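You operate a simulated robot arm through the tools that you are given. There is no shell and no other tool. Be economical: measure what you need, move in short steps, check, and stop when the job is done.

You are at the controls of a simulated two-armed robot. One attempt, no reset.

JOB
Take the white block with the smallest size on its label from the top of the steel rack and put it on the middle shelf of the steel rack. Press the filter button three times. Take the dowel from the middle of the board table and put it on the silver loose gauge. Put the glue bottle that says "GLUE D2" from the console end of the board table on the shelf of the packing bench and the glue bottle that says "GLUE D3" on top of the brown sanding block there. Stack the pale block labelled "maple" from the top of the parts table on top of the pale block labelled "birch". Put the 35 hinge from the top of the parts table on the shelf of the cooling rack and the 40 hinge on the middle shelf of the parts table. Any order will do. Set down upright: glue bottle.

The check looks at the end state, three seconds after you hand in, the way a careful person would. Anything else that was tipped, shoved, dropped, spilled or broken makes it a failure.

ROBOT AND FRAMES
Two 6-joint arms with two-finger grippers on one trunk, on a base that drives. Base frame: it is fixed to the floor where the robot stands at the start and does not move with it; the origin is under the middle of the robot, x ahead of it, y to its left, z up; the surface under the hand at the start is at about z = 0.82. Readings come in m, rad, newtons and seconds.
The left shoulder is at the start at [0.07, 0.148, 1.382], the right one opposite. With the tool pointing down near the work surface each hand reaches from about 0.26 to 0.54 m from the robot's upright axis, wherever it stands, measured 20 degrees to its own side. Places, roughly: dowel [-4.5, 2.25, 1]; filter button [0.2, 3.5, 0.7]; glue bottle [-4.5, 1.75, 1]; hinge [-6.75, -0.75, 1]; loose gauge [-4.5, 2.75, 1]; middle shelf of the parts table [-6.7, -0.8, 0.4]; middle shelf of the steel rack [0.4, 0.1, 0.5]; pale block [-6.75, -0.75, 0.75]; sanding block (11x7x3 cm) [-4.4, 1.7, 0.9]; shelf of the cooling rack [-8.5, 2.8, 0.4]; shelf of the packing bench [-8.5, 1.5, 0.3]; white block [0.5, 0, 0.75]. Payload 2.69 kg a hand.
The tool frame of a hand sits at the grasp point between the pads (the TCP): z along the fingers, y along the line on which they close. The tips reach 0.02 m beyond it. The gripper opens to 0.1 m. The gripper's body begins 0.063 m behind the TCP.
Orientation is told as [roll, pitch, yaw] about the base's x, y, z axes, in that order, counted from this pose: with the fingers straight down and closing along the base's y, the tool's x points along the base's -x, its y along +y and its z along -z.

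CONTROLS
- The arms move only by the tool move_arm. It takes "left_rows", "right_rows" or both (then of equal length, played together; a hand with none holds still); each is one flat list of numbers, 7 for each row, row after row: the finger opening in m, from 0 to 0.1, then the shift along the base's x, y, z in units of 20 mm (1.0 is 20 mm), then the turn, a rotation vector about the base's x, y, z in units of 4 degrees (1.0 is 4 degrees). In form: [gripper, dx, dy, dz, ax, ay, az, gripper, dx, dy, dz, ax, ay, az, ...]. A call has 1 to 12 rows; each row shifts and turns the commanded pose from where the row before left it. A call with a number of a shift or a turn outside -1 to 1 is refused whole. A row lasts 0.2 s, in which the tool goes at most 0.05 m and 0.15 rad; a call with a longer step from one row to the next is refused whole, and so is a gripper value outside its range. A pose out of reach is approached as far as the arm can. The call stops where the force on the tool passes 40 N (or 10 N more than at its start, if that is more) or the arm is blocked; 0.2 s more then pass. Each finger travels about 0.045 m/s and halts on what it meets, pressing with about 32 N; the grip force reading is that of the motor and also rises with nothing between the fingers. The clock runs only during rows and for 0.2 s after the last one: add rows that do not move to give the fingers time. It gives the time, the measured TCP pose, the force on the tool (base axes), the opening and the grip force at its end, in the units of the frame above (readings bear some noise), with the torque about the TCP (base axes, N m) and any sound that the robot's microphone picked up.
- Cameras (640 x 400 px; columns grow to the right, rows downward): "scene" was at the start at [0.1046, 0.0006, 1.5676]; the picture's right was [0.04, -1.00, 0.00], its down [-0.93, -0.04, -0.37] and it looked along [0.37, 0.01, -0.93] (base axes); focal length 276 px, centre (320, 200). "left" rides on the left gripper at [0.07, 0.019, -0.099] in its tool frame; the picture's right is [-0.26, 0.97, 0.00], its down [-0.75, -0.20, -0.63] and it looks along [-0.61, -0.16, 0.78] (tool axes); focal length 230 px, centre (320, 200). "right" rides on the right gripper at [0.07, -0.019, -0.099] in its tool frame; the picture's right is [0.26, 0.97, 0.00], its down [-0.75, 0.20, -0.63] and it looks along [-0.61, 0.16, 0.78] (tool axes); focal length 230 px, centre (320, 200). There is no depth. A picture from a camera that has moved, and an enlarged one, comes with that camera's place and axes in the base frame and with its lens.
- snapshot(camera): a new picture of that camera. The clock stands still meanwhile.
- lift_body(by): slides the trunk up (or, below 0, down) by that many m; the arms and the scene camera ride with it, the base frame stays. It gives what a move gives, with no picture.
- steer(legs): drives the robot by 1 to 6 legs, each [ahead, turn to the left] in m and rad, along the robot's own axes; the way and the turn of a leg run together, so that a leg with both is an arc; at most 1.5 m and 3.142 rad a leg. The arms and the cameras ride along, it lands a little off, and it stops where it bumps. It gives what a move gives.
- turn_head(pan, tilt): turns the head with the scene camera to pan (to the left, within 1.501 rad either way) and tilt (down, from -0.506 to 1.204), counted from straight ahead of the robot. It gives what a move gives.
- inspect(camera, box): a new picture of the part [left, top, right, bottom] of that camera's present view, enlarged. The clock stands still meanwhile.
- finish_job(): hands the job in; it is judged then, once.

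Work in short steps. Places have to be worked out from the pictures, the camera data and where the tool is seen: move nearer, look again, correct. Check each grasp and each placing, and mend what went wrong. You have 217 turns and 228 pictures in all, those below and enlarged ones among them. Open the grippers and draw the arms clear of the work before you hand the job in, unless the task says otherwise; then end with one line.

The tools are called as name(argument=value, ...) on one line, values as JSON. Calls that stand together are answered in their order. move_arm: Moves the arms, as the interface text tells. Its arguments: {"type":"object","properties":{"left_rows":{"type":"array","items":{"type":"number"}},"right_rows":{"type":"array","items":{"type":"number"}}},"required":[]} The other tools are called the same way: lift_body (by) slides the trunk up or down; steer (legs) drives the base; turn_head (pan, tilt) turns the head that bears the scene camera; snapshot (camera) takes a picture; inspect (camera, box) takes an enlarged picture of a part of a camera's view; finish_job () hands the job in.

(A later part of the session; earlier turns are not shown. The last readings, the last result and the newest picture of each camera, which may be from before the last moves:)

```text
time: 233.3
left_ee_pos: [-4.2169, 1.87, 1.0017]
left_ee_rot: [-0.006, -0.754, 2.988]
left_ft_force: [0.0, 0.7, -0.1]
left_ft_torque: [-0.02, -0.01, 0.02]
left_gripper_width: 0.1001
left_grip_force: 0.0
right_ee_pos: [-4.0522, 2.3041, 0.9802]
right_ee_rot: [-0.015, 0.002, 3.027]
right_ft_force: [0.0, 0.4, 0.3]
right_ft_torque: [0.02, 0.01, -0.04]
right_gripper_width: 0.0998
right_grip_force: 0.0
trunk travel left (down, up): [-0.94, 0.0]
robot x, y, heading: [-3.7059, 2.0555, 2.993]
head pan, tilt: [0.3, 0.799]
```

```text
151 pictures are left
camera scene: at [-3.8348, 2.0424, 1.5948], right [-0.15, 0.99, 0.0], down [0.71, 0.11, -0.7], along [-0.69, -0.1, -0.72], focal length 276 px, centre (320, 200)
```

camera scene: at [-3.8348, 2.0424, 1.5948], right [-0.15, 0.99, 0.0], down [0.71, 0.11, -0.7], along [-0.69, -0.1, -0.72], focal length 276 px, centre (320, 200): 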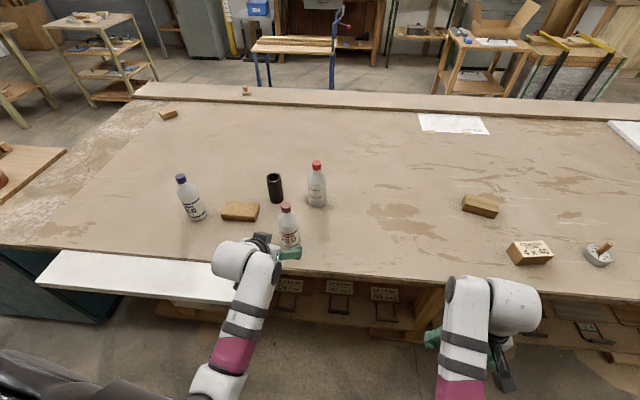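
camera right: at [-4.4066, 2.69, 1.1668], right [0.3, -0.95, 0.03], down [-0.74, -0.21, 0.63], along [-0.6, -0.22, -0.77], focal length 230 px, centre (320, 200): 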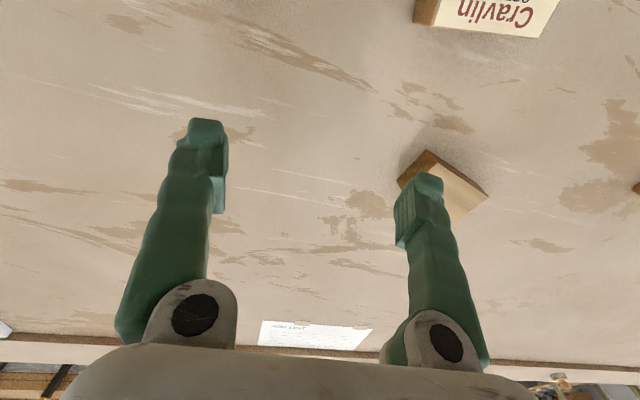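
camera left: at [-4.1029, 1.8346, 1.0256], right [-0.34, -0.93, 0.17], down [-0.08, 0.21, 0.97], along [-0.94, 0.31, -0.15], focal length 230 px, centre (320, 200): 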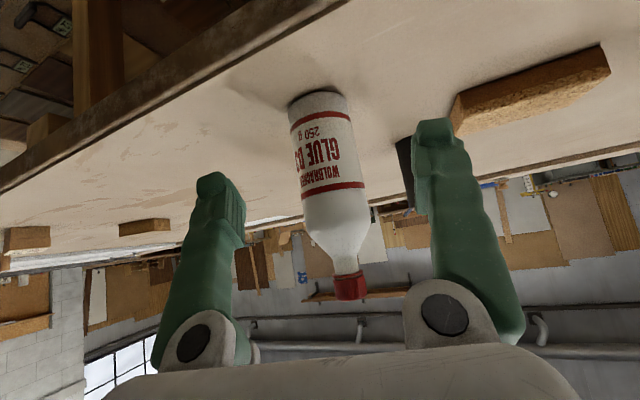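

The bottle is exactly in line, 77 mm ahead of the TCP. Drive 0.07 m forward.

steer(legs=[[0.07, 0]])

snapshot(camera="left")

```text
time: 234.3
left_ee_pos: [-4.275, 1.8799, 1.0085]
left_ee_rot: [-0.005, -0.767, 2.988]
left_ft_force: [0.3, -0.7, 0.0]
left_ft_torque: [-0.03, 0.01, 0.0]
left_gripper_width: 0.1
left_grip_force: 0.0
right_ee_pos: [-4.1051, 2.3171, 0.9817]
right_ee_rot: [-0.016, 0.001, 3.021]
right_ft_force: [0.2, -0.5, -1.1]
right_ft_torque: [0.09, 0.12, -0.01]
right_gripper_width: 0.1001
right_grip_force: 0.0
trunk travel left (down, up): [-0.94, 0.0]
robot x, y, heading: [-3.7733, 2.062, 2.99]
head pan, tilt: [0.3, 0.799]
```

```text
150 pictures are left
camera left: at [-4.1593, 1.8454, 1.0303], right [-0.33, -0.93, 0.18], down [-0.07, 0.21, 0.97], along [-0.94, 0.31, -0.14], focal length 230 px, centre (320, 200)
```

left: 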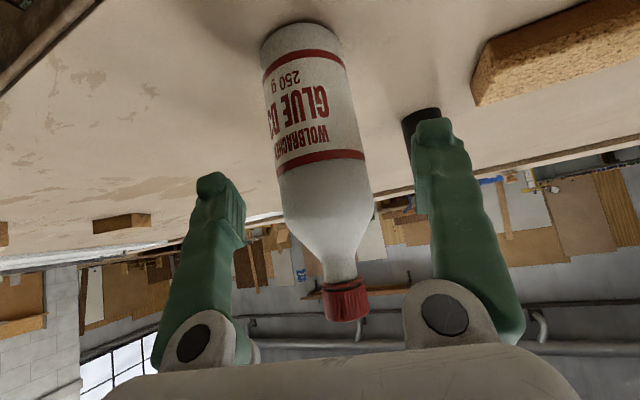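

Let it settle, advance 6 mm, then close.

move_arm(left_rows=[0.1, 0, 0, 0, 0, 0, 0, 0.1, 0, 0, 0, 0, 0, 0])

move_arm(left_rows=[0.04, -0.2, 0.03, 0, 0, 0, 0, 0.04, 0, 0, 0, 0, 0, 0, 0.04, 0, 0, 0, 0, 0, 0, 0.04, 0, 0, 0, 0, 0, 0, 0.04, 0, 0, 0, 0, 0, 0])

snapshot(camera="left")

```text
time: 234.9
left_ee_pos: [-4.2812, 1.8811, 1.0048]
left_ee_rot: [-0.004, -0.76, 2.987]
left_ft_force: [0.3, 0.0, 0.4]
left_ft_torque: [-0.01, 0.01, 0.01]
left_gripper_width: 0.1
left_grip_force: 0.1
right_ee_pos: [-4.1123, 2.3186, 0.9789]
right_ee_rot: [-0.018, 0.007, 3.023]
right_ft_force: [0.3, -0.1, 0.0]
right_ft_torque: [0.01, 0.02, -0.03]
right_gripper_width: 0.0999
right_grip_force: 0.0
trunk travel left (down, up): [-0.94, 0.0]
robot x, y, heading: [-3.7715, 2.0629, 2.993]
head pan, tilt: [0.3, 0.799]
```

```text
time: 236.1
left_ee_pos: [-4.2858, 1.8816, 1.0031]
left_ee_rot: [-0.007, -0.757, 2.989]
left_ft_force: [0.2, -0.7, 0.6]
left_ft_torque: [-0.02, -0.02, 0.0]
left_gripper_width: 0.0544
left_grip_force: 31.7
right_ee_pos: [-4.1126, 2.318, 0.978]
right_ee_rot: [-0.017, 0.01, 3.021]
right_ft_force: [0.2, 0.1, -0.1]
right_ft_torque: [-0.01, 0.01, -0.03]
right_gripper_width: 0.0999
right_grip_force: 0.0
trunk travel left (down, up): [-0.94, 0.0]
robot x, y, heading: [-3.7737, 2.0595, 2.996]
head pan, tilt: [0.3, 0.799]
```

```text
149 pictures are left
camera left: at [-4.1715, 1.8466, 1.0271], right [-0.34, -0.93, 0.17], down [-0.08, 0.21, 0.97], along [-0.94, 0.31, -0.15], focal length 230 px, centre (320, 200)
```

left: 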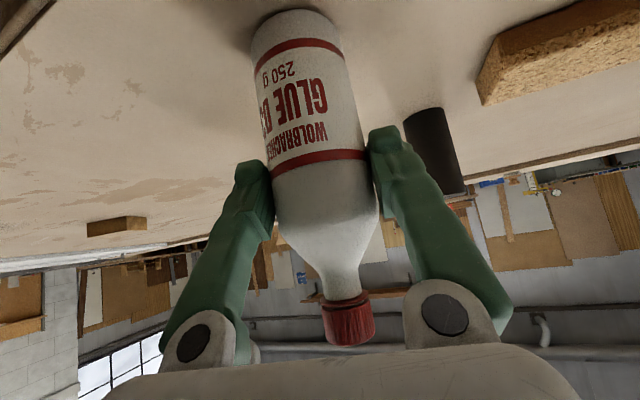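

D3 is gripped. Lift 5 cm and rotate the base left 0.30 rad toward the sanding block.

move_arm(left_rows=[0.04, 0, 0, 0.8, 0, 0, 0, 0.04, 0, 0, 1, 0, 0, 0, 0.04, 0, 0, 1, 0, 0, 0, 0.04, 0, 0, 0, 0, 0, 0])

steer(legs=[[0, 0.3]])

snapshot(camera="left")

snapshot(camera="scene")

```text
time: 237.1
left_ee_pos: [-4.2852, 1.8815, 1.0597]
left_ee_rot: [-0.005, -0.757, 2.988]
left_ft_force: [-0.5, -0.4, -3.4]
left_ft_torque: [0.01, 0.02, 0.02]
left_gripper_width: 0.0544
left_grip_force: 32.2
right_ee_pos: [-4.1121, 2.3182, 0.9773]
right_ee_rot: [-0.017, 0.009, 3.023]
right_ft_force: [-0.4, 0.2, -0.7]
right_ft_torque: [0.02, 0.0, -0.01]
right_gripper_width: 0.0999
right_grip_force: 0.0
trunk travel left (down, up): [-0.94, 0.0]
robot x, y, heading: [-3.7693, 2.0639, 2.987]
head pan, tilt: [0.3, 0.799]
```

```text
time: 238.5
left_ee_pos: [-4.2115, 1.7393, 1.0596]
left_ee_rot: [-0.003, -0.758, -2.998]
left_ft_force: [0.6, 0.4, -2.6]
left_ft_torque: [-0.01, -0.01, -0.01]
left_gripper_width: 0.0545
left_grip_force: 31.7
right_ee_pos: [-4.1708, 2.2082, 0.9774]
right_ee_rot: [-0.017, 0.01, -2.964]
right_ft_force: [-0.8, 0.5, 0.3]
right_ft_torque: [0.02, -0.02, -0.01]
right_gripper_width: 0.1003
right_grip_force: 0.1
trunk travel left (down, up): [-0.94, 0.0]
robot x, y, heading: [-3.7697, 2.061, -2.991]
head pan, tilt: [0.3, 0.799]
```

```text
148 pictures are left
camera left: at [-4.0902, 1.7391, 1.0835], right [-0.05, -0.98, 0.17], down [-0.14, 0.18, 0.97], along [-0.99, 0.02, -0.15], focal length 230 px, centre (320, 200)
```

left: 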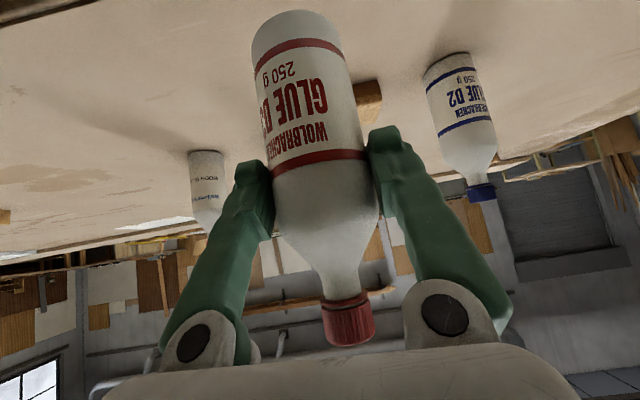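

```text
147 pictures are left
camera scene: at [-3.8966, 2.0187, 1.5948], right [-0.44, 0.9, 0.0], down [0.65, 0.31, -0.7], along [-0.63, -0.3, -0.72], focal length 276 px, centre (320, 200)
```

scene: 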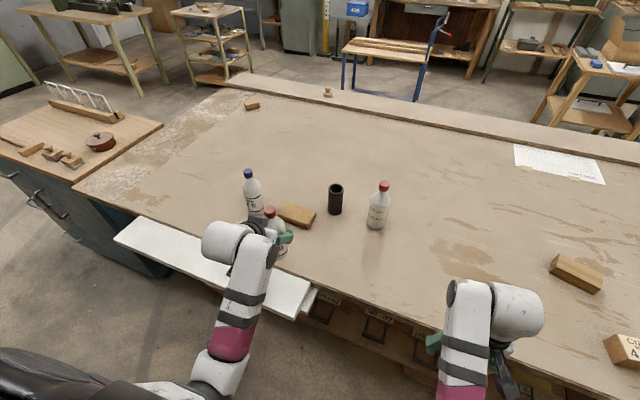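

Zoom for the exact position of the sanding block.

inspect(camera="scene", box=[220, 160, 348, 270])

```text
3.64 times, centred on (284, 215) of scene
camera zoom: at [-3.8966, 2.0187, 1.5948], right [-0.44, 0.9, 0.0], down [0.65, 0.31, -0.7], along [-0.63, -0.3, -0.72], focal length 1003 px, centre (451, 146)
```

zoom: 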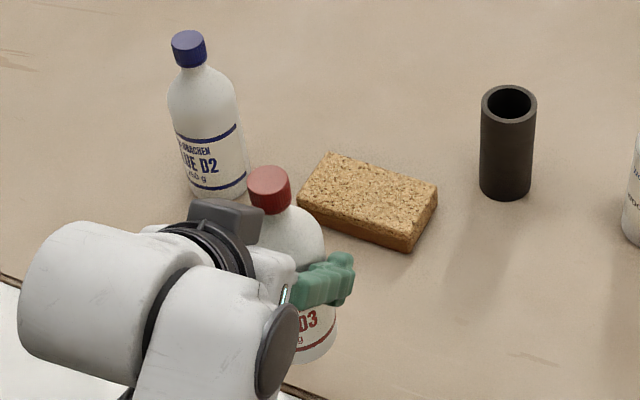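

The block's centre is [-4.378, 1.710]. I'll carry the bottle forward 16 cm above it, then check.

move_arm(left_rows=[0.04, -1, -0.17, 0, 0, 0, 0, 0.04, -1, -0.17, 0, 0, 0, 0, 0.04, -1, -0.18, 0, 0, 0, 0, 0.04, -1, -0.18, 0, 0, 0, 0, 0.04, -1, -0.18, 0, 0, 0, 0, 0.04, -1, -0.18, 0, 0, 0, 0, 0.04, -1, -0.18, 0, 0, 0, 0, 0.04, -0.95, -0.18, 0, 0, 0, 0, 0.04, 0, 0, 0, 0, 0, 0])

snapshot(camera="left")

inspect(camera="scene", box=[220, 140, 348, 250])

```text
time: 240.5
left_ee_pos: [-4.3685, 1.7096, 1.0616]
left_ee_rot: [-0.006, -0.758, -2.996]
left_ft_force: [-0.8, -0.1, -1.8]
left_ft_torque: [-0.01, -0.04, -0.01]
left_gripper_width: 0.0543
left_grip_force: 32.0
right_ee_pos: [-4.173, 2.2073, 0.9785]
right_ee_rot: [-0.018, 0.008, -2.963]
right_ft_force: [-0.3, -0.2, 0.1]
right_ft_torque: [0.02, -0.01, 0.01]
right_gripper_width: 0.1001
right_grip_force: 0.1
trunk travel left (down, up): [-0.94, 0.0]
robot x, y, heading: [-3.7729, 2.0635, -2.992]
head pan, tilt: [0.3, 0.799]
```

```text
145 pictures are left
camera left: at [-4.2491, 1.7101, 1.0838], right [-0.05, -0.98, 0.17], down [-0.14, 0.18, 0.97], along [-0.99, 0.02, -0.15], focal length 230 px, centre (320, 200)
```

left: 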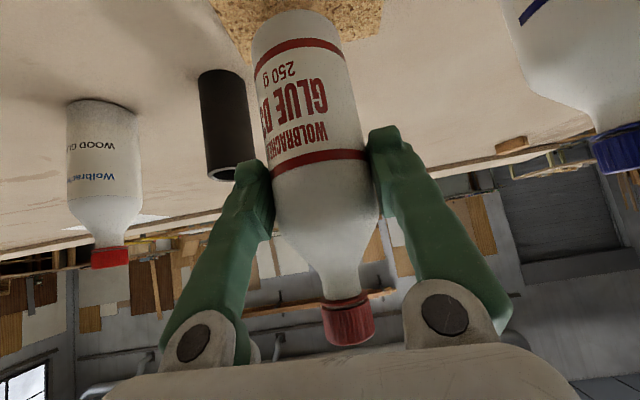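

```text
3.64 times, centred on (284, 195) of scene
camera zoom: at [-3.896, 2.0175, 1.5948], right [-0.44, 0.9, 0.0], down [0.65, 0.31, -0.7], along [-0.63, -0.3, -0.72], focal length 1003 px, centre (451, 218)
```

zoom: 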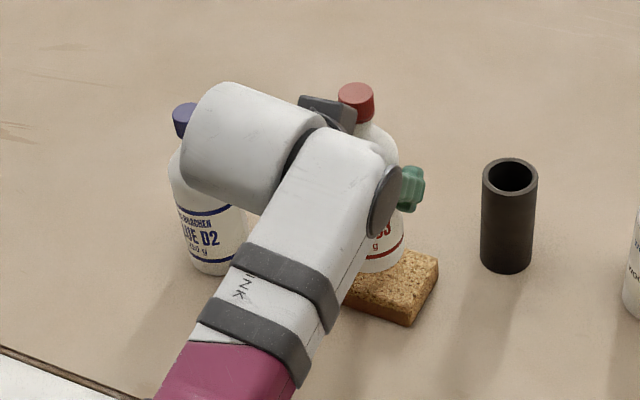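

The bottle is centred over the block. Lowering to just above it, then gently.

move_arm(left_rows=[0.04, 0, 0, -0.6, 0, 0, 0, 0.04, 0, 0, -0.5, 0, 0, 0, 0.04, 0, 0, -0.15, 0, 0, 0, 0.04, 0, 0, 0, 0, 0, 0])

```text
time: 241.5
left_ee_pos: [-4.3704, 1.7091, 1.0349]
left_ee_rot: [-0.005, -0.756, -2.997]
left_ft_force: [-0.4, -0.8, -2.5]
left_ft_torque: [0.02, -0.01, 0.01]
left_gripper_width: 0.0547
left_grip_force: 32.1
right_ee_pos: [-4.172, 2.2073, 0.9775]
right_ee_rot: [-0.019, 0.011, -2.965]
right_ft_force: [-0.5, 1.4, 0.1]
right_ft_torque: [0.02, 0.0, 0.01]
right_gripper_width: 0.1001
right_grip_force: 0.0
trunk travel left (down, up): [-0.94, 0.0]
robot x, y, heading: [-3.7698, 2.0635, -2.995]
head pan, tilt: [0.3, 0.799]
```

move_arm(left_rows=[0.04, 0, 0, -0.1, 0, 0, 0, 0.04, 0, 0, -0.1, 0, 0, 0, 0.04, 0, 0, 0, 0, 0, 0])

```text
time: 242.3
left_ee_pos: [-4.3692, 1.7102, 1.0325]
left_ee_rot: [-0.005, -0.76, -2.997]
left_ft_force: [-1.2, -0.7, 5.0]
left_ft_torque: [-0.18, 0.04, 0.01]
left_gripper_width: 0.0544
left_grip_force: 31.8
right_ee_pos: [-4.1717, 2.2085, 0.978]
right_ee_rot: [-0.017, 0.01, -2.963]
right_ft_force: [0.7, 0.3, 0.1]
right_ft_torque: [-0.04, 0.01, -0.03]
right_gripper_width: 0.0997
right_grip_force: 0.0
trunk travel left (down, up): [-0.94, 0.0]
robot x, y, heading: [-3.7684, 2.066, -2.989]
head pan, tilt: [0.3, 0.799]
```

Contact at 5 N. Open slowly, then look.

move_arm(left_rows=[0.06, 0, 0, 0, 0, 0, 0, 0.075, 0, 0, 0, 0, 0, 0, 0.09, 0, 0, 0, 0, 0, 0, 0.1, 0, 0, 0, 0, 0, 0, 0.1, 0, 0, 0, 0, 0, 0])

snapshot(camera="left")

```text
time: 243.5
left_ee_pos: [-4.3698, 1.7107, 1.0322]
left_ee_rot: [-0.006, -0.758, -2.996]
left_ft_force: [-0.6, -0.3, 0.7]
left_ft_torque: [-0.03, 0.03, 0.0]
left_gripper_width: 0.0999
left_grip_force: 0.1
right_ee_pos: [-4.1712, 2.2078, 0.9779]
right_ee_rot: [-0.019, 0.009, -2.963]
right_ft_force: [1.2, -0.5, -0.5]
right_ft_torque: [-0.03, 0.02, -0.01]
right_gripper_width: 0.0999
right_grip_force: 0.0
trunk travel left (down, up): [-0.94, 0.0]
robot x, y, heading: [-3.772, 2.0589, -2.988]
head pan, tilt: [0.3, 0.799]
```

```text
143 pictures are left
camera left: at [-4.2487, 1.71, 1.055], right [-0.05, -0.98, 0.17], down [-0.14, 0.18, 0.97], along [-0.99, 0.02, -0.15], focal length 230 px, centre (320, 200)
```

left: 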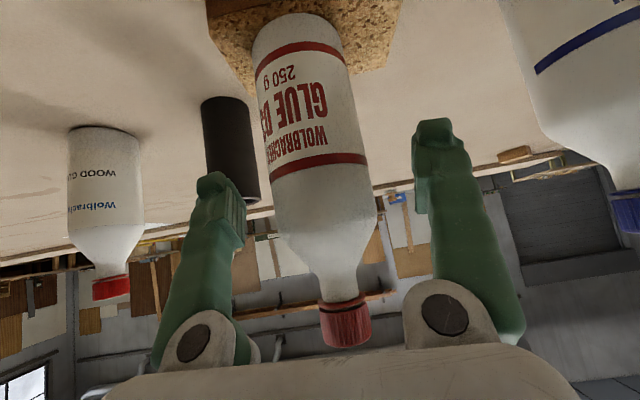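

D3 stands on the block. Draw the hand straight back.

move_arm(left_rows=[0.1, 1, 0.15, 0, 0, 0, 0, 0.1, 1, 0.15, 0, 0, 0, 0, 0.1, 1, 0.15, 0, 0, 0, 0, 0.1, 1, 0.15, 0, 0, 0, 0, 0.1, 1, 0.15, 0, 0, 0, 0, 0.1, 1, 0.15, 0, 0, 0, 0, 0.1, 1, 0.15, 0, 0, 0, 0, 0.1, 1, 0.15, 0, 0, 0, 0, 0.1, 0, 0, 0, 0, 0, 0])

snapshot(camera="scene")

snapshot(camera="left")

```text
time: 245.5
left_ee_pos: [-4.2077, 1.7348, 1.0312]
left_ee_rot: [-0.005, -0.756, -2.998]
left_ft_force: [-0.2, 0.8, 0.8]
left_ft_torque: [0.01, 0.02, 0.0]
left_gripper_width: 0.0999
left_grip_force: 0.1
right_ee_pos: [-4.1715, 2.2074, 0.9775]
right_ee_rot: [-0.017, 0.009, -2.965]
right_ft_force: [-0.5, -0.2, -0.1]
right_ft_torque: [-0.02, 0.01, -0.01]
right_gripper_width: 0.1001
right_grip_force: 0.1
trunk travel left (down, up): [-0.94, 0.0]
robot x, y, heading: [-3.7716, 2.0637, -2.989]
head pan, tilt: [0.3, 0.799]
```

```text
142 pictures are left
camera scene: at [-3.896, 2.0178, 1.5948], right [-0.44, 0.9, 0.0], down [0.65, 0.31, -0.7], along [-0.63, -0.3, -0.72], focal length 276 px, centre (320, 200)
```

scene: 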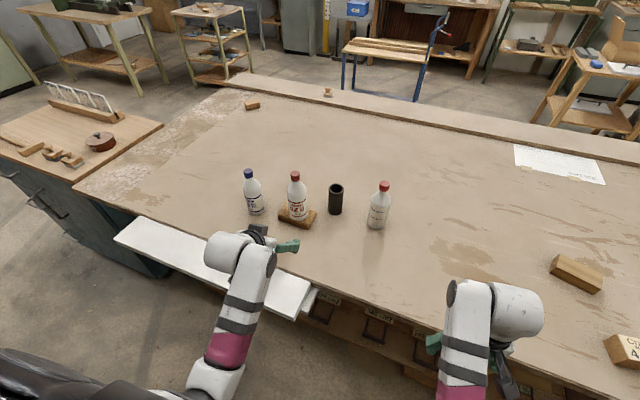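

```text
141 pictures are left
camera left: at [-4.0879, 1.7342, 1.0543], right [-0.05, -0.98, 0.17], down [-0.14, 0.18, 0.97], along [-0.99, 0.02, -0.15], focal length 230 px, centre (320, 200)
```

left: 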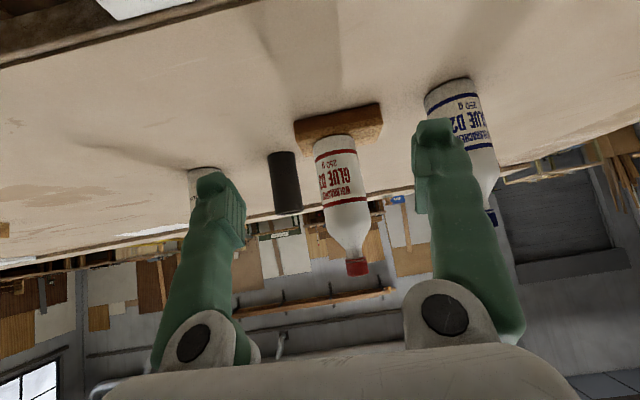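

Now D2 at about [-4.355, 1.567]. Rotate the base left 0.21 rad, ease 5 cm forward, and look.

steer(legs=[[0, 0.209], [0.05, 0]])

move_arm(left_rows=[0.1, 0, 0, -0.7, 0, 0, 0, 0.1, 0, 0, -0.7, 0, 0, 0, 0.1, 0, 0, 0, 0, 0, 0])

snapshot(camera="left")

inspect(camera="scene", box=[200, 120, 440, 270])

```text
time: 247.2
left_ee_pos: [-4.1677, 1.6363, 1.035]
left_ee_rot: [-0.003, -0.764, -2.785]
left_ft_force: [-0.2, -0.9, -0.6]
left_ft_torque: [0.01, -0.01, 0.0]
left_gripper_width: 0.1
left_grip_force: 0.0
right_ee_pos: [-4.2295, 2.1089, 0.9798]
right_ee_rot: [-0.018, 0.005, -2.755]
right_ft_force: [0.2, 0.4, -0.1]
right_ft_torque: [-0.03, 0.11, 0.0]
right_gripper_width: 0.1
right_grip_force: 0.0
trunk travel left (down, up): [-0.94, 0.0]
robot x, y, heading: [-3.8206, 2.0488, -2.78]
head pan, tilt: [0.3, 0.799]
```

```text
time: 248.0
left_ee_pos: [-4.1704, 1.6344, 1.0043]
left_ee_rot: [-0.006, -0.761, -2.786]
left_ft_force: [0.2, 0.2, 0.2]
left_ft_torque: [0.02, 0.03, 0.01]
left_gripper_width: 0.1002
left_grip_force: 0.1
right_ee_pos: [-4.2332, 2.1065, 0.9771]
right_ee_rot: [-0.02, 0.011, -2.757]
right_ft_force: [0.6, 0.4, -0.2]
right_ft_torque: [-0.02, -0.01, -0.01]
right_gripper_width: 0.1
right_grip_force: 0.0
trunk travel left (down, up): [-0.94, 0.0]
robot x, y, heading: [-3.8178, 2.043, -2.785]
head pan, tilt: [0.3, 0.799]
```

```text
140 pictures are left
camera left: at [-4.053, 1.6595, 1.0273], right [0.16, -0.97, 0.17], down [-0.17, 0.15, 0.97], along [-0.97, -0.18, -0.14], focal length 230 px, centre (320, 200)
```

left: 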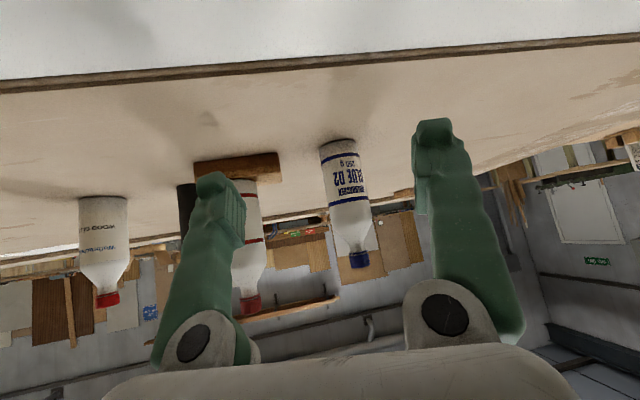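

```text
2.67 times, centred on (320, 195) of scene
camera zoom: at [-3.9268, 1.9772, 1.5952], right [-0.61, 0.79, 0.0], down [0.56, 0.44, -0.7], along [-0.55, -0.43, -0.72], focal length 736 px, centre (320, 213)
```

zoom: 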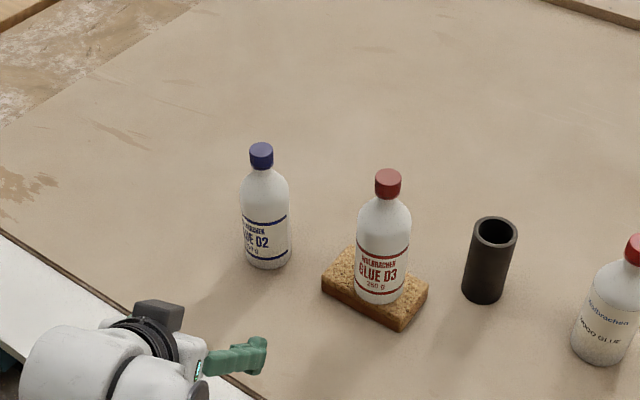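

D2 lies exactly in line, 19 cm ahead. Advance 18.5 cm with fingers open.

move_arm(left_rows=[0.1, -0.96, -0.357, 0, 0, 0, 0, 0.1, -0.96, -0.357, 0, 0, 0, 0, 0.1, -0.96, -0.357, 0, 0, 0, 0, 0.1, -0.96, -0.357, 0, 0, 0, 0, 0.1, -0.96, -0.357, 0, 0, 0, 0, 0.1, -0.96, -0.357, 0, 0, 0, 0, 0.1, -0.96, -0.357, 0, 0, 0, 0, 0.1, 0, 0, 0, 0, 0, 0])

snapshot(camera="left")

```text
time: 249.8
left_ee_pos: [-4.3075, 1.5845, 1.0037]
left_ee_rot: [-0.004, -0.759, -2.785]
left_ft_force: [0.3, 0.1, 0.0]
left_ft_torque: [0.01, 0.1, 0.0]
left_gripper_width: 0.1002
left_grip_force: 0.1
right_ee_pos: [-4.2356, 2.1064, 0.9783]
right_ee_rot: [-0.019, 0.011, -2.756]
right_ft_force: [-0.1, 0.3, 0.0]
right_ft_torque: [-0.01, -0.02, 0.01]
right_gripper_width: 0.1001
right_grip_force: 0.1
trunk travel left (down, up): [-0.94, 0.0]
robot x, y, heading: [-3.8178, 2.0431, -2.783]
head pan, tilt: [0.3, 0.799]
```

```text
138 pictures are left
camera left: at [-4.1903, 1.6091, 1.0272], right [0.16, -0.97, 0.17], down [-0.17, 0.15, 0.97], along [-0.97, -0.18, -0.14], focal length 230 px, centre (320, 200)
```

left: 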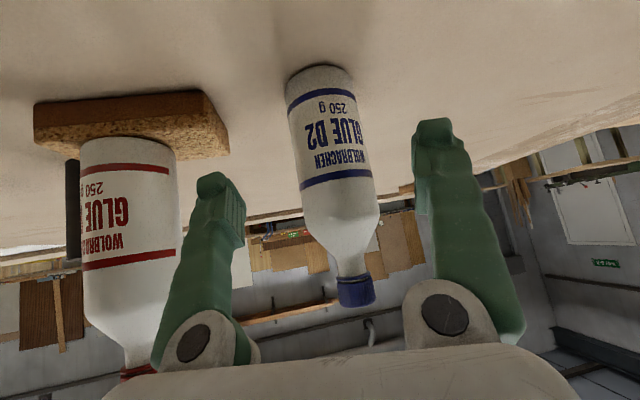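

About 4.5 cm remain. Advance 3.9 cm and close.

move_arm(left_rows=[0.1, -0.92, -0.34, 0, 0, 0, 0, 0.1, -0.92, -0.34, 0, 0, 0, 0, 0.1, 0, 0, 0, 0, 0, 0, 0.04, 0, 0, 0, 0, 0, 0, 0.04, 0, 0, 0, 0, 0, 0, 0.04, 0, 0, 0, 0, 0, 0, 0.04, 0, 0, 0, 0, 0, 0, 0.04, 0, 0, 0, 0, 0, 0])

snapshot(camera="left")

```text
time: 251.6
left_ee_pos: [-4.3455, 1.5687, 1.0046]
left_ee_rot: [-0.006, -0.76, -2.786]
left_ft_force: [-0.2, -0.4, 0.3]
left_ft_torque: [-0.07, 0.13, 0.02]
left_gripper_width: 0.0545
left_grip_force: 31.7
right_ee_pos: [-4.235, 2.105, 0.9772]
right_ee_rot: [-0.02, 0.017, -2.757]
right_ft_force: [0.2, -0.1, 0.3]
right_ft_torque: [-0.04, -0.02, -0.04]
right_gripper_width: 0.1001
right_grip_force: 0.0
trunk travel left (down, up): [-0.94, 0.0]
robot x, y, heading: [-3.8214, 2.0436, -2.784]
head pan, tilt: [0.3, 0.799]
```

```text
137 pictures are left
camera left: at [-4.2273, 1.5948, 1.0269], right [0.16, -0.97, 0.17], down [-0.17, 0.15, 0.97], along [-0.97, -0.18, -0.14], focal length 230 px, centre (320, 200)
```

left: 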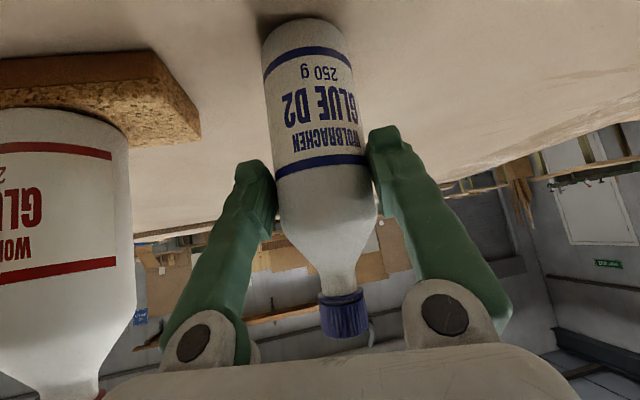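

D2 is gripped. Lift 5 cm and withdraw straight back.

move_arm(left_rows=[0.04, 0, 0, 0.8, 0, 0, 0, 0.04, 0, 0, 0.9, 0, 0, 0, 0.04, 0, 0, 0.9, 0, 0, 0, 0.04, 0.92, 0.34, 0, 0, 0, 0, 0.04, 0.92, 0.34, 0, 0, 0, 0, 0.04, 0.92, 0.34, 0, 0, 0, 0, 0.04, 0.92, 0.34, 0, 0, 0, 0, 0.04, 0.92, 0.34, 0, 0, 0, 0, 0.04, 0.92, 0.34, 0, 0, 0, 0, 0.04, 0.92, 0.34, 0, 0, 0, 0, 0.04, 0.92, 0.34, 0, 0, 0, 0])

snapshot(camera="left")

snapshot(camera="scene")

```text
time: 254.0
left_ee_pos: [-4.1979, 1.6258, 1.0575]
left_ee_rot: [-0.004, -0.759, -2.786]
left_ft_force: [-0.3, 0.4, -2.1]
left_ft_torque: [-0.03, -0.03, 0.03]
left_gripper_width: 0.0542
left_grip_force: 32.1
right_ee_pos: [-4.2356, 2.1064, 0.9772]
right_ee_rot: [-0.02, 0.012, -2.755]
right_ft_force: [0.1, 0.1, 0.0]
right_ft_torque: [0.0, -0.01, 0.0]
right_gripper_width: 0.0998
right_grip_force: 0.0
trunk travel left (down, up): [-0.94, 0.0]
robot x, y, heading: [-3.821, 2.0462, -2.785]
head pan, tilt: [0.3, 0.799]
```

```text
136 pictures are left
camera left: at [-4.0792, 1.6493, 1.0791], right [0.16, -0.97, 0.17], down [-0.17, 0.15, 0.97], along [-0.97, -0.18, -0.14], focal length 230 px, centre (320, 200)
```

left: 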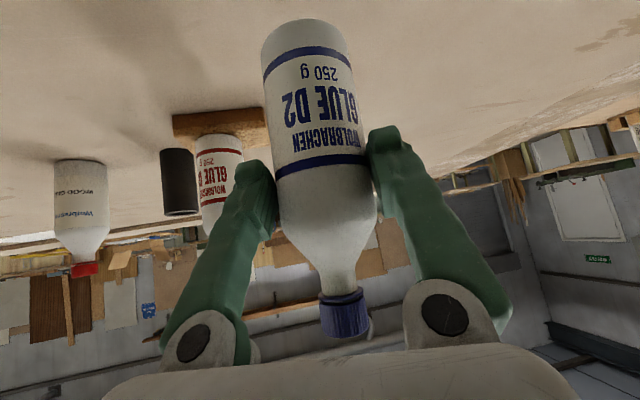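

```text
135 pictures are left
camera scene: at [-3.9296, 1.9757, 1.5949], right [-0.61, 0.79, 0.0], down [0.57, 0.44, -0.7], along [-0.55, -0.43, -0.72], focal length 276 px, centre (320, 200)
```

scene: 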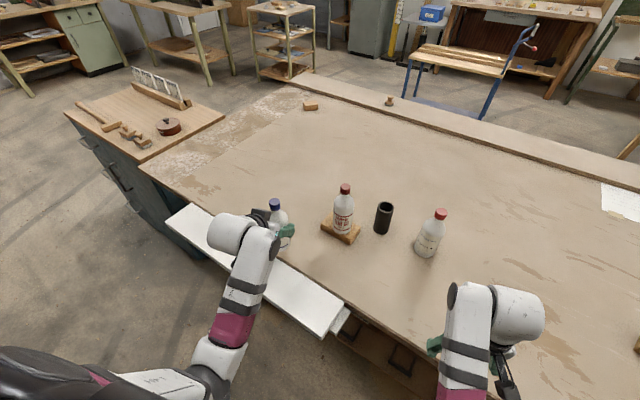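

Now back away and turn to face -y down the corridor, then look for the route to the packing bench.

steer(legs=[[-0.15, 0], [0, 1.214]])

turn_head(pan=-0.2, tilt=0.4)

snapshot(camera="scene")

```text
time: 258.4
left_ee_pos: [-3.4145, 1.5948, 1.0547]
left_ee_rot: [-0.005, -0.759, -1.57]
left_ft_force: [0.1, -0.7, -2.3]
left_ft_torque: [0.05, 0.02, 0.03]
left_gripper_width: 0.0541
left_grip_force: 32.0
right_ee_pos: [-3.8783, 1.7285, 0.976]
right_ee_rot: [-0.019, 0.016, -1.541]
right_ft_force: [-0.2, -0.2, -0.5]
right_ft_torque: [0.01, 0.04, 0.03]
right_gripper_width: 0.0998
right_grip_force: 0.1
trunk travel left (down, up): [-0.94, 0.0]
robot x, y, heading: [-3.6729, 2.1, -1.567]
head pan, tilt: [0.3, 0.799]
```

```text
time: 259.3
left_ee_pos: [-3.4132, 1.5957, 1.0554]
left_ee_rot: [-0.006, -0.759, -1.57]
left_ft_force: [-0.1, -0.3, -3.6]
left_ft_torque: [0.04, 0.02, 0.0]
left_gripper_width: 0.0543
left_grip_force: 32.4
right_ee_pos: [-3.8796, 1.729, 0.9756]
right_ee_rot: [-0.021, 0.016, -1.54]
right_ft_force: [0.1, 0.3, -0.4]
right_ft_torque: [-0.01, 0.0, -0.01]
right_gripper_width: 0.0999
right_grip_force: 0.1
trunk travel left (down, up): [-0.94, 0.0]
robot x, y, heading: [-3.6755, 2.0997, -1.562]
head pan, tilt: [-0.201, 0.4]
```

```text
134 pictures are left
camera scene: at [-3.6945, 1.9551, 1.6298], right [-0.98, 0.19, 0.0], down [0.07, 0.38, -0.92], along [-0.18, -0.9, -0.39], focal length 276 px, centre (320, 200)
```

scene: 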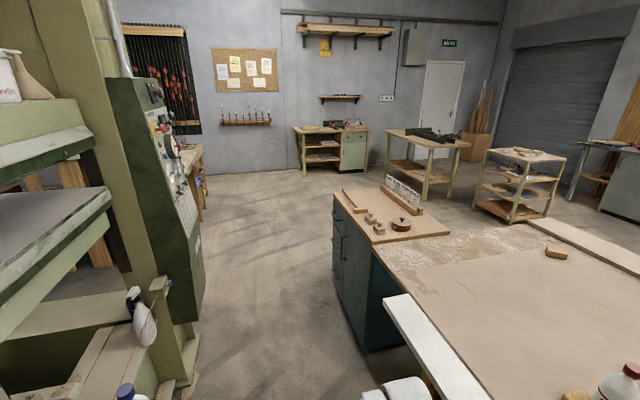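

The route: down the corridor to y≈-0.7, then along -x past the blue cabinet toward the parts table. Drive and look.

steer(legs=[[1.5, 0], [1.3, 0], [0, -1.571]])

turn_head(pan=0, tilt=0.35)

snapshot(camera="scene")

```text
time: 276.6
left_ee_pos: [-4.1359, -0.9438, 1.0548]
left_ee_rot: [-0.005, -0.758, -3.135]
left_ft_force: [0.3, 1.3, -3.0]
left_ft_torque: [-0.01, -0.04, 0.05]
left_gripper_width: 0.054
left_grip_force: 31.9
right_ee_pos: [-4.0047, -0.4786, 0.9772]
right_ee_rot: [-0.019, 0.015, -3.106]
right_ft_force: [-0.5, -0.5, 0.0]
right_ft_torque: [-0.01, -0.01, 0.02]
right_gripper_width: 0.1
right_grip_force: 0.1
trunk travel left (down, up): [-0.94, 0.0]
robot x, y, heading: [-3.6322, -0.6774, -3.131]
head pan, tilt: [-0.201, 0.4]
```

```text
time: 277.4
left_ee_pos: [-4.1369, -0.9435, 1.0548]
left_ee_rot: [-0.004, -0.757, -3.138]
left_ft_force: [0.4, 0.7, -2.1]
left_ft_torque: [0.03, -0.01, 0.0]
left_gripper_width: 0.0541
left_grip_force: 31.9
right_ee_pos: [-4.0055, -0.4783, 0.9764]
right_ee_rot: [-0.021, 0.015, -3.107]
right_ft_force: [-0.6, 0.0, 0.0]
right_ft_torque: [-0.01, 0.03, -0.02]
right_gripper_width: 0.1002
right_grip_force: 0.1
trunk travel left (down, up): [-0.94, 0.0]
robot x, y, heading: [-3.6358, -0.6792, -3.128]
head pan, tilt: [0.0, 0.351]
```

```text
133 pictures are left
camera scene: at [-3.7798, -0.6827, 1.6344], right [-0.01, 1.0, 0.0], down [0.34, 0.0, -0.94], along [-0.94, -0.01, -0.34], focal length 276 px, centre (320, 200)
```

scene: 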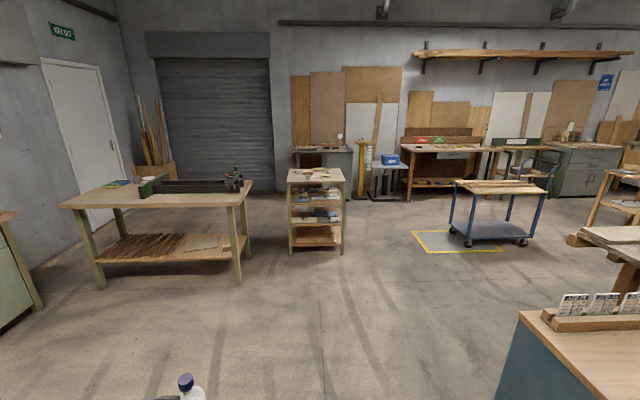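

Open floor ahead: parts table left of centre, packing bench and cooling rack at the far wall. I'll drive straight past the cabinet, then diagonally to about (-6.5, 0).

steer(legs=[[1.5, 0], [0.3, 0], [0, -0.55], [1.3, 0], [0, 0.2]])

turn_head(pan=0, tilt=0.4)

snapshot(camera="scene")

```text
time: 294.9
left_ee_pos: [-7.1171, -0.0797, 1.0549]
left_ee_rot: [-0.003, -0.759, 2.782]
left_ft_force: [0.3, 0.5, -3.4]
left_ft_torque: [-0.03, -0.02, 0.0]
left_gripper_width: 0.054
left_grip_force: 31.6
right_ee_pos: [-6.8305, 0.3084, 0.9767]
right_ee_rot: [-0.018, 0.016, 2.813]
right_ft_force: [-0.8, 0.8, -0.3]
right_ft_torque: [0.0, -0.02, -0.03]
right_gripper_width: 0.0998
right_grip_force: 0.1
trunk travel left (down, up): [-0.94, 0.0]
robot x, y, heading: [-6.5516, -0.0112, 2.789]
head pan, tilt: [0.0, 0.351]
```

```text
time: 295.5
left_ee_pos: [-7.1197, -0.0825, 1.0551]
left_ee_rot: [-0.004, -0.759, 2.784]
left_ft_force: [0.4, 0.0, -1.8]
left_ft_torque: [0.02, -0.06, -0.04]
left_gripper_width: 0.0544
left_grip_force: 31.9
right_ee_pos: [-6.8314, 0.3086, 0.977]
right_ee_rot: [-0.02, 0.015, 2.812]
right_ft_force: [-0.5, -1.0, -0.2]
right_ft_torque: [0.0, 0.0, 0.02]
right_gripper_width: 0.1001
right_grip_force: 0.1
trunk travel left (down, up): [-0.94, 0.0]
robot x, y, heading: [-6.5569, -0.012, 2.791]
head pan, tilt: [0.0, 0.4]
```

```text
132 pictures are left
camera scene: at [-6.6923, 0.0354, 1.6299], right [0.35, 0.94, 0.0], down [0.37, -0.13, -0.92], along [-0.86, 0.32, -0.39], focal length 276 px, centre (320, 200)
```

scene: 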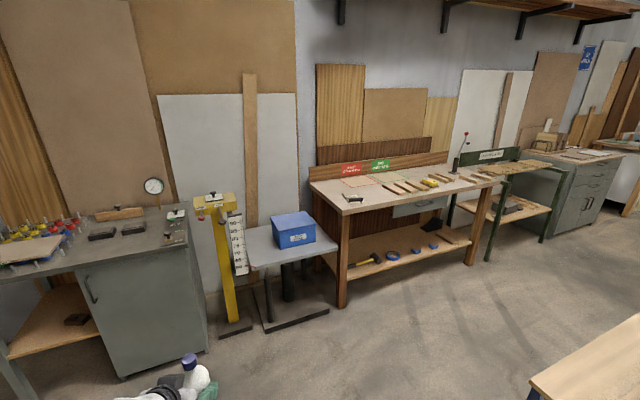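

The packing bench's shelf has a hammer and blue tape rolls near its front. I'll zoom in to find free space.

inspect(camera="scene", box=[310, 180, 510, 305])

```text
3.20 times, centred on (410, 242) of scene
camera zoom: at [-6.6923, 0.0354, 1.6299], right [0.35, 0.94, 0.0], down [0.37, -0.13, -0.92], along [-0.86, 0.32, -0.39], focal length 883 px, centre (32, 64)
```

zoom: 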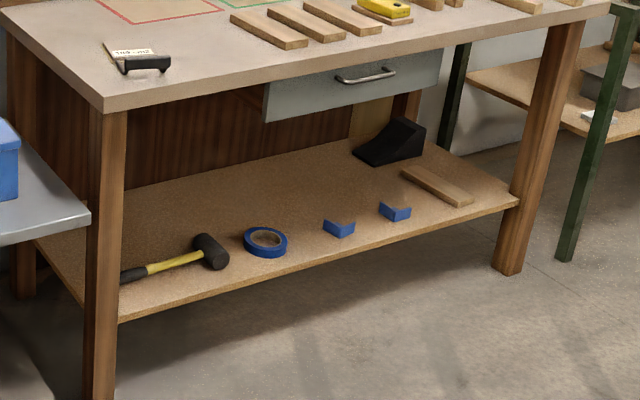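

There's a free front spot at about (-8.265, 1.436) between the tape roll and the first blue clip; shelf z≈0.27. I'll drive round to (-7.55, 1.69) and face the bench.

steer(legs=[[0, 0.092], [1.03, 0], [0, -1.312], [1.0, 0]])

turn_head(pan=0.3, tilt=0.6)

snapshot(camera="scene")

```text
time: 309.4
left_ee_pos: [-7.7992, 1.7516, 1.056]
left_ee_rot: [-0.005, -0.758, 1.565]
left_ft_force: [0.1, 0.2, -2.5]
left_ft_torque: [-0.06, 0.06, 0.06]
left_gripper_width: 0.0538
left_grip_force: 32.5
right_ee_pos: [-7.3357, 1.616, 0.9776]
right_ee_rot: [-0.021, 0.014, 1.594]
right_ft_force: [-0.3, -0.6, 1.0]
right_ft_torque: [0.0, -0.02, 0.02]
right_gripper_width: 0.1002
right_grip_force: 0.1
trunk travel left (down, up): [-0.94, 0.0]
robot x, y, heading: [-7.538, 1.2488, 1.567]
head pan, tilt: [0.0, 0.4]
```

```text
time: 310.2
left_ee_pos: [-7.799, 1.7528, 1.0549]
left_ee_rot: [-0.005, -0.757, 1.564]
left_ft_force: [0.1, 0.3, -2.5]
left_ft_torque: [-0.07, -0.02, 0.0]
left_gripper_width: 0.0538
left_grip_force: 32.2
right_ee_pos: [-7.3339, 1.6163, 0.977]
right_ee_rot: [-0.02, 0.015, 1.593]
right_ft_force: [-0.7, -0.6, 0.1]
right_ft_torque: [0.01, 0.0, 0.02]
right_gripper_width: 0.1003
right_grip_force: 0.1
trunk travel left (down, up): [-0.94, 0.0]
robot x, y, heading: [-7.5383, 1.2465, 1.57]
head pan, tilt: [0.3, 0.6]
```

```text
130 pictures are left
camera scene: at [-7.5684, 1.381, 1.6117], right [0.96, 0.29, 0.0], down [0.17, -0.54, -0.82], along [-0.24, 0.79, -0.57], focal length 276 px, centre (320, 200)
```

scene: 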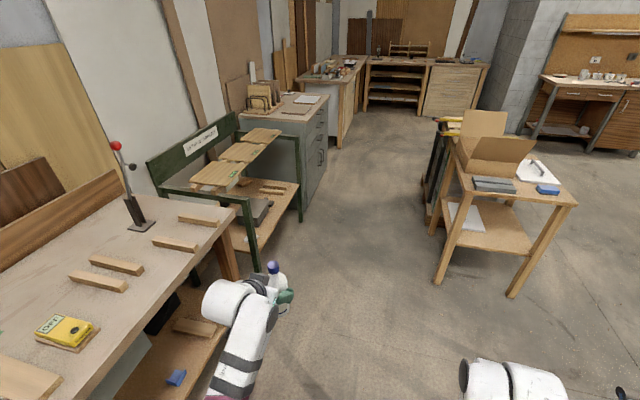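

Drive 0.44 m further, turn left to face the bench, then lower the trunk partway and look.

steer(legs=[[0.44, 0], [0, 1.575]])

turn_head(pan=0.2, tilt=0.7)

lift_body(by=-0.4)

snapshot(camera="scene")

snapshot(camera="left")

```text
time: 316.6
left_ee_pos: [-8.0472, 1.4314, 1.0554]
left_ee_rot: [-0.005, -0.757, 3.124]
left_ft_force: [-0.3, 0.9, -2.5]
left_ft_torque: [0.0, -0.05, -0.01]
left_gripper_width: 0.0535
left_grip_force: 31.7
right_ee_pos: [-7.9041, 1.8944, 0.9753]
right_ee_rot: [-0.021, 0.016, -3.133]
right_ft_force: [-0.2, 0.8, 0.4]
right_ft_torque: [0.01, 0.0, -0.01]
right_gripper_width: 0.1
right_grip_force: 0.1
trunk travel left (down, up): [-0.94, 0.0]
robot x, y, heading: [-7.5416, 1.6838, 3.126]
head pan, tilt: [0.3, 0.6]
```

```text
time: 317.3
left_ee_pos: [-8.047, 1.4317, 1.0553]
left_ee_rot: [-0.004, -0.757, 3.123]
left_ft_force: [-0.2, 0.0, -2.4]
left_ft_torque: [0.04, -0.06, -0.02]
left_gripper_width: 0.0537
left_grip_force: 31.7
right_ee_pos: [-7.9043, 1.8942, 0.9773]
right_ee_rot: [-0.02, 0.018, -3.133]
right_ft_force: [0.4, 0.5, -0.1]
right_ft_torque: [0.02, 0.0, 0.01]
right_gripper_width: 0.0998
right_grip_force: 0.0
trunk travel left (down, up): [-0.94, 0.0]
robot x, y, heading: [-7.5401, 1.6852, 3.122]
head pan, tilt: [0.201, 0.7]
```

```text
time: 321.1
left_ee_pos: [-8.0476, 1.431, 0.6554]
left_ee_rot: [-0.005, -0.758, 3.122]
left_ft_force: [0.5, -0.2, -2.1]
left_ft_torque: [0.0, -0.02, -0.02]
left_gripper_width: 0.0534
left_grip_force: 32.0
right_ee_pos: [-7.9042, 1.8945, 0.5778]
right_ee_rot: [-0.021, 0.016, -3.133]
right_ft_force: [0.2, -0.3, 0.2]
right_ft_torque: [-0.03, 0.0, 0.0]
right_gripper_width: 0.0998
right_grip_force: 0.1
trunk travel left (down, up): [-0.54, 0.4]
robot x, y, heading: [-7.5365, 1.6851, 3.132]
head pan, tilt: [0.201, 0.7]
```

```text
129 pictures are left
camera scene: at [-7.6751, 1.6666, 1.2031], right [-0.18, 0.98, 0.0], down [0.63, 0.12, -0.76], along [-0.75, -0.14, -0.64], focal length 276 px, centre (320, 200)
```

scene: 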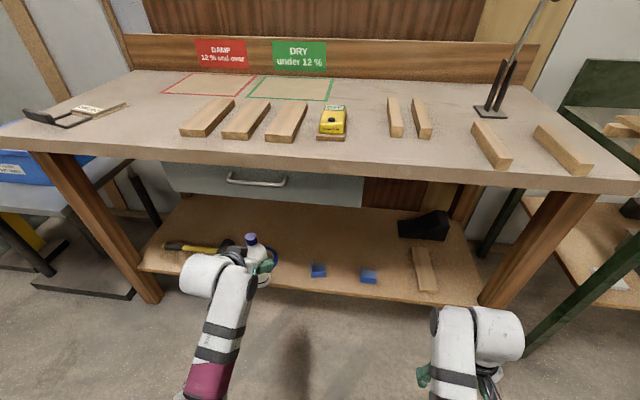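

```text
128 pictures are left
camera left: at [-7.9287, 1.4121, 0.6786], right [-0.21, -0.96, 0.17], down [-0.11, 0.2, 0.97], along [-0.97, 0.19, -0.15], focal length 230 px, centre (320, 200)
```

left: 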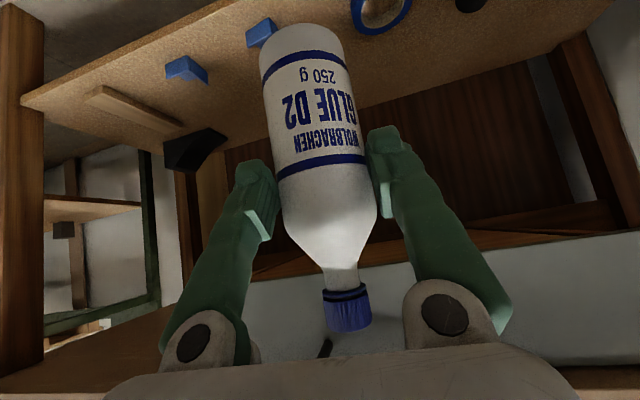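

The gap centre is y≈1.435 and the hand is on that line. Lower the trunk 0.23 (bottle bottom ≈0.34) and drive in 0.21 m.

lift_body(by=-0.23)

steer(legs=[[0.13, 0]])

snapshot(camera="left")

snapshot(camera="scene")

```text
time: 323.6
left_ee_pos: [-8.0477, 1.4321, 0.4241]
left_ee_rot: [-0.005, -0.758, 3.122]
left_ft_force: [-0.5, 0.9, -2.2]
left_ft_torque: [0.01, -0.07, 0.0]
left_gripper_width: 0.0535
left_grip_force: 32.1
right_ee_pos: [-7.905, 1.8941, 0.3465]
right_ee_rot: [-0.02, 0.015, -3.133]
right_ft_force: [0.4, 0.1, -1.1]
right_ft_torque: [0.01, -0.01, -0.01]
right_gripper_width: 0.1001
right_grip_force: 0.0
trunk travel left (down, up): [-0.31, 0.63]
robot x, y, heading: [-7.5424, 1.6855, 3.133]
head pan, tilt: [0.201, 0.7]
```

```text
time: 324.8
left_ee_pos: [-8.1774, 1.4337, 0.425]
left_ee_rot: [-0.005, -0.758, 3.123]
left_ft_force: [-1.3, -0.3, -2.6]
left_ft_torque: [-0.03, -0.03, 0.0]
left_gripper_width: 0.0533
left_grip_force: 32.5
right_ee_pos: [-8.034, 1.897, 0.346]
right_ee_rot: [-0.021, 0.015, -3.134]
right_ft_force: [-0.3, -0.4, -1.0]
right_ft_torque: [0.01, 0.0, 0.04]
right_gripper_width: 0.0998
right_grip_force: 0.1
trunk travel left (down, up): [-0.31, 0.63]
robot x, y, heading: [-7.6681, 1.6843, 3.123]
head pan, tilt: [0.201, 0.7]
```

```text
127 pictures are left
camera left: at [-8.0582, 1.4139, 0.4483], right [-0.21, -0.96, 0.17], down [-0.11, 0.2, 0.97], along [-0.97, 0.19, -0.15], focal length 230 px, centre (320, 200)
```

left: 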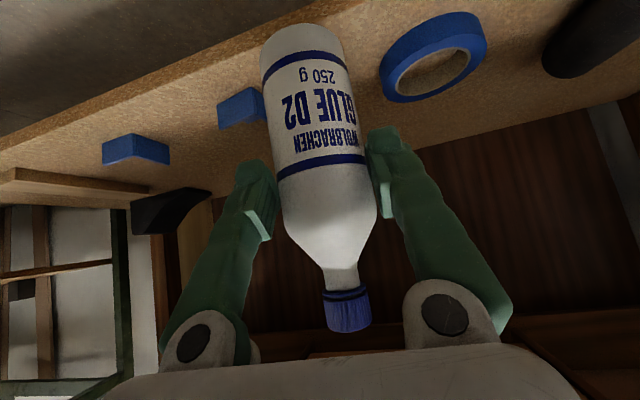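

```text
126 pictures are left
camera scene: at [-7.8049, 1.6685, 0.9729], right [-0.18, 0.98, 0.0], down [0.63, 0.12, -0.76], along [-0.75, -0.14, -0.64], focal length 276 px, centre (320, 200)
```

scene: 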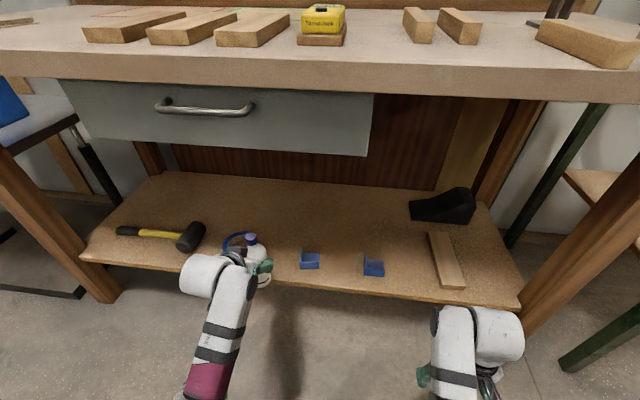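

Shift +6 mm in y and advance 7.5 cm more.

move_arm(left_rows=[0.04, -0.9, 0.3, 0, 0, 0, 0, 0.04, -0.9, 0, 0, 0, 0, 0, 0.04, -1, 0, 0, 0, 0, 0, 0.04, -1, 0, 0, 0, 0, 0, 0.04, 0, 0, 0, 0, 0, 0])

snapshot(camera="left")

inspect(camera="scene", box=[170, 190, 410, 340])

```text
time: 326.0
left_ee_pos: [-8.2538, 1.4399, 0.4255]
left_ee_rot: [-0.005, -0.758, 3.123]
left_ft_force: [-0.2, -0.2, -2.1]
left_ft_torque: [-0.01, -0.06, -0.05]
left_gripper_width: 0.053
left_grip_force: 31.9
right_ee_pos: [-8.0348, 1.8962, 0.3465]
right_ee_rot: [-0.021, 0.016, -3.134]
right_ft_force: [0.5, -0.2, -0.2]
right_ft_torque: [0.0, 0.04, -0.05]
right_gripper_width: 0.1001
right_grip_force: 0.1
trunk travel left (down, up): [-0.31, 0.63]
robot x, y, heading: [-7.6699, 1.6901, 3.129]
head pan, tilt: [0.201, 0.7]
```

```text
125 pictures are left
camera left: at [-8.1344, 1.4199, 0.449], right [-0.21, -0.96, 0.17], down [-0.11, 0.2, 0.97], along [-0.97, 0.19, -0.15], focal length 230 px, centre (320, 200)
```

left: 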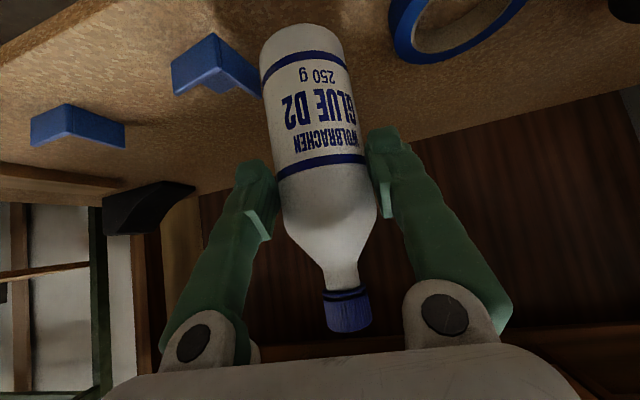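

```text
2.67 times, centred on (290, 265) of scene
camera zoom: at [-7.8046, 1.6685, 0.973], right [-0.18, 0.98, 0.0], down [0.63, 0.12, -0.76], along [-0.75, -0.14, -0.64], focal length 736 px, centre (400, 27)
```

zoom: 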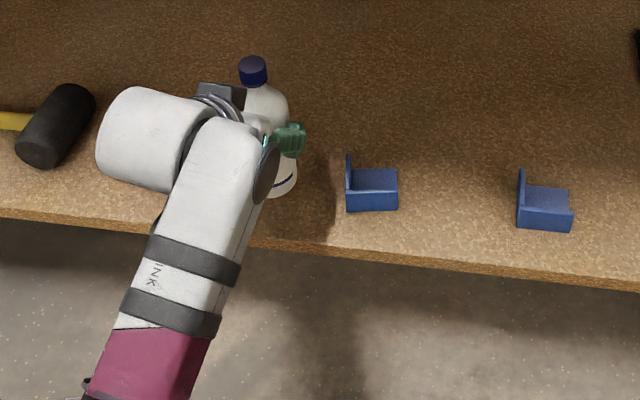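

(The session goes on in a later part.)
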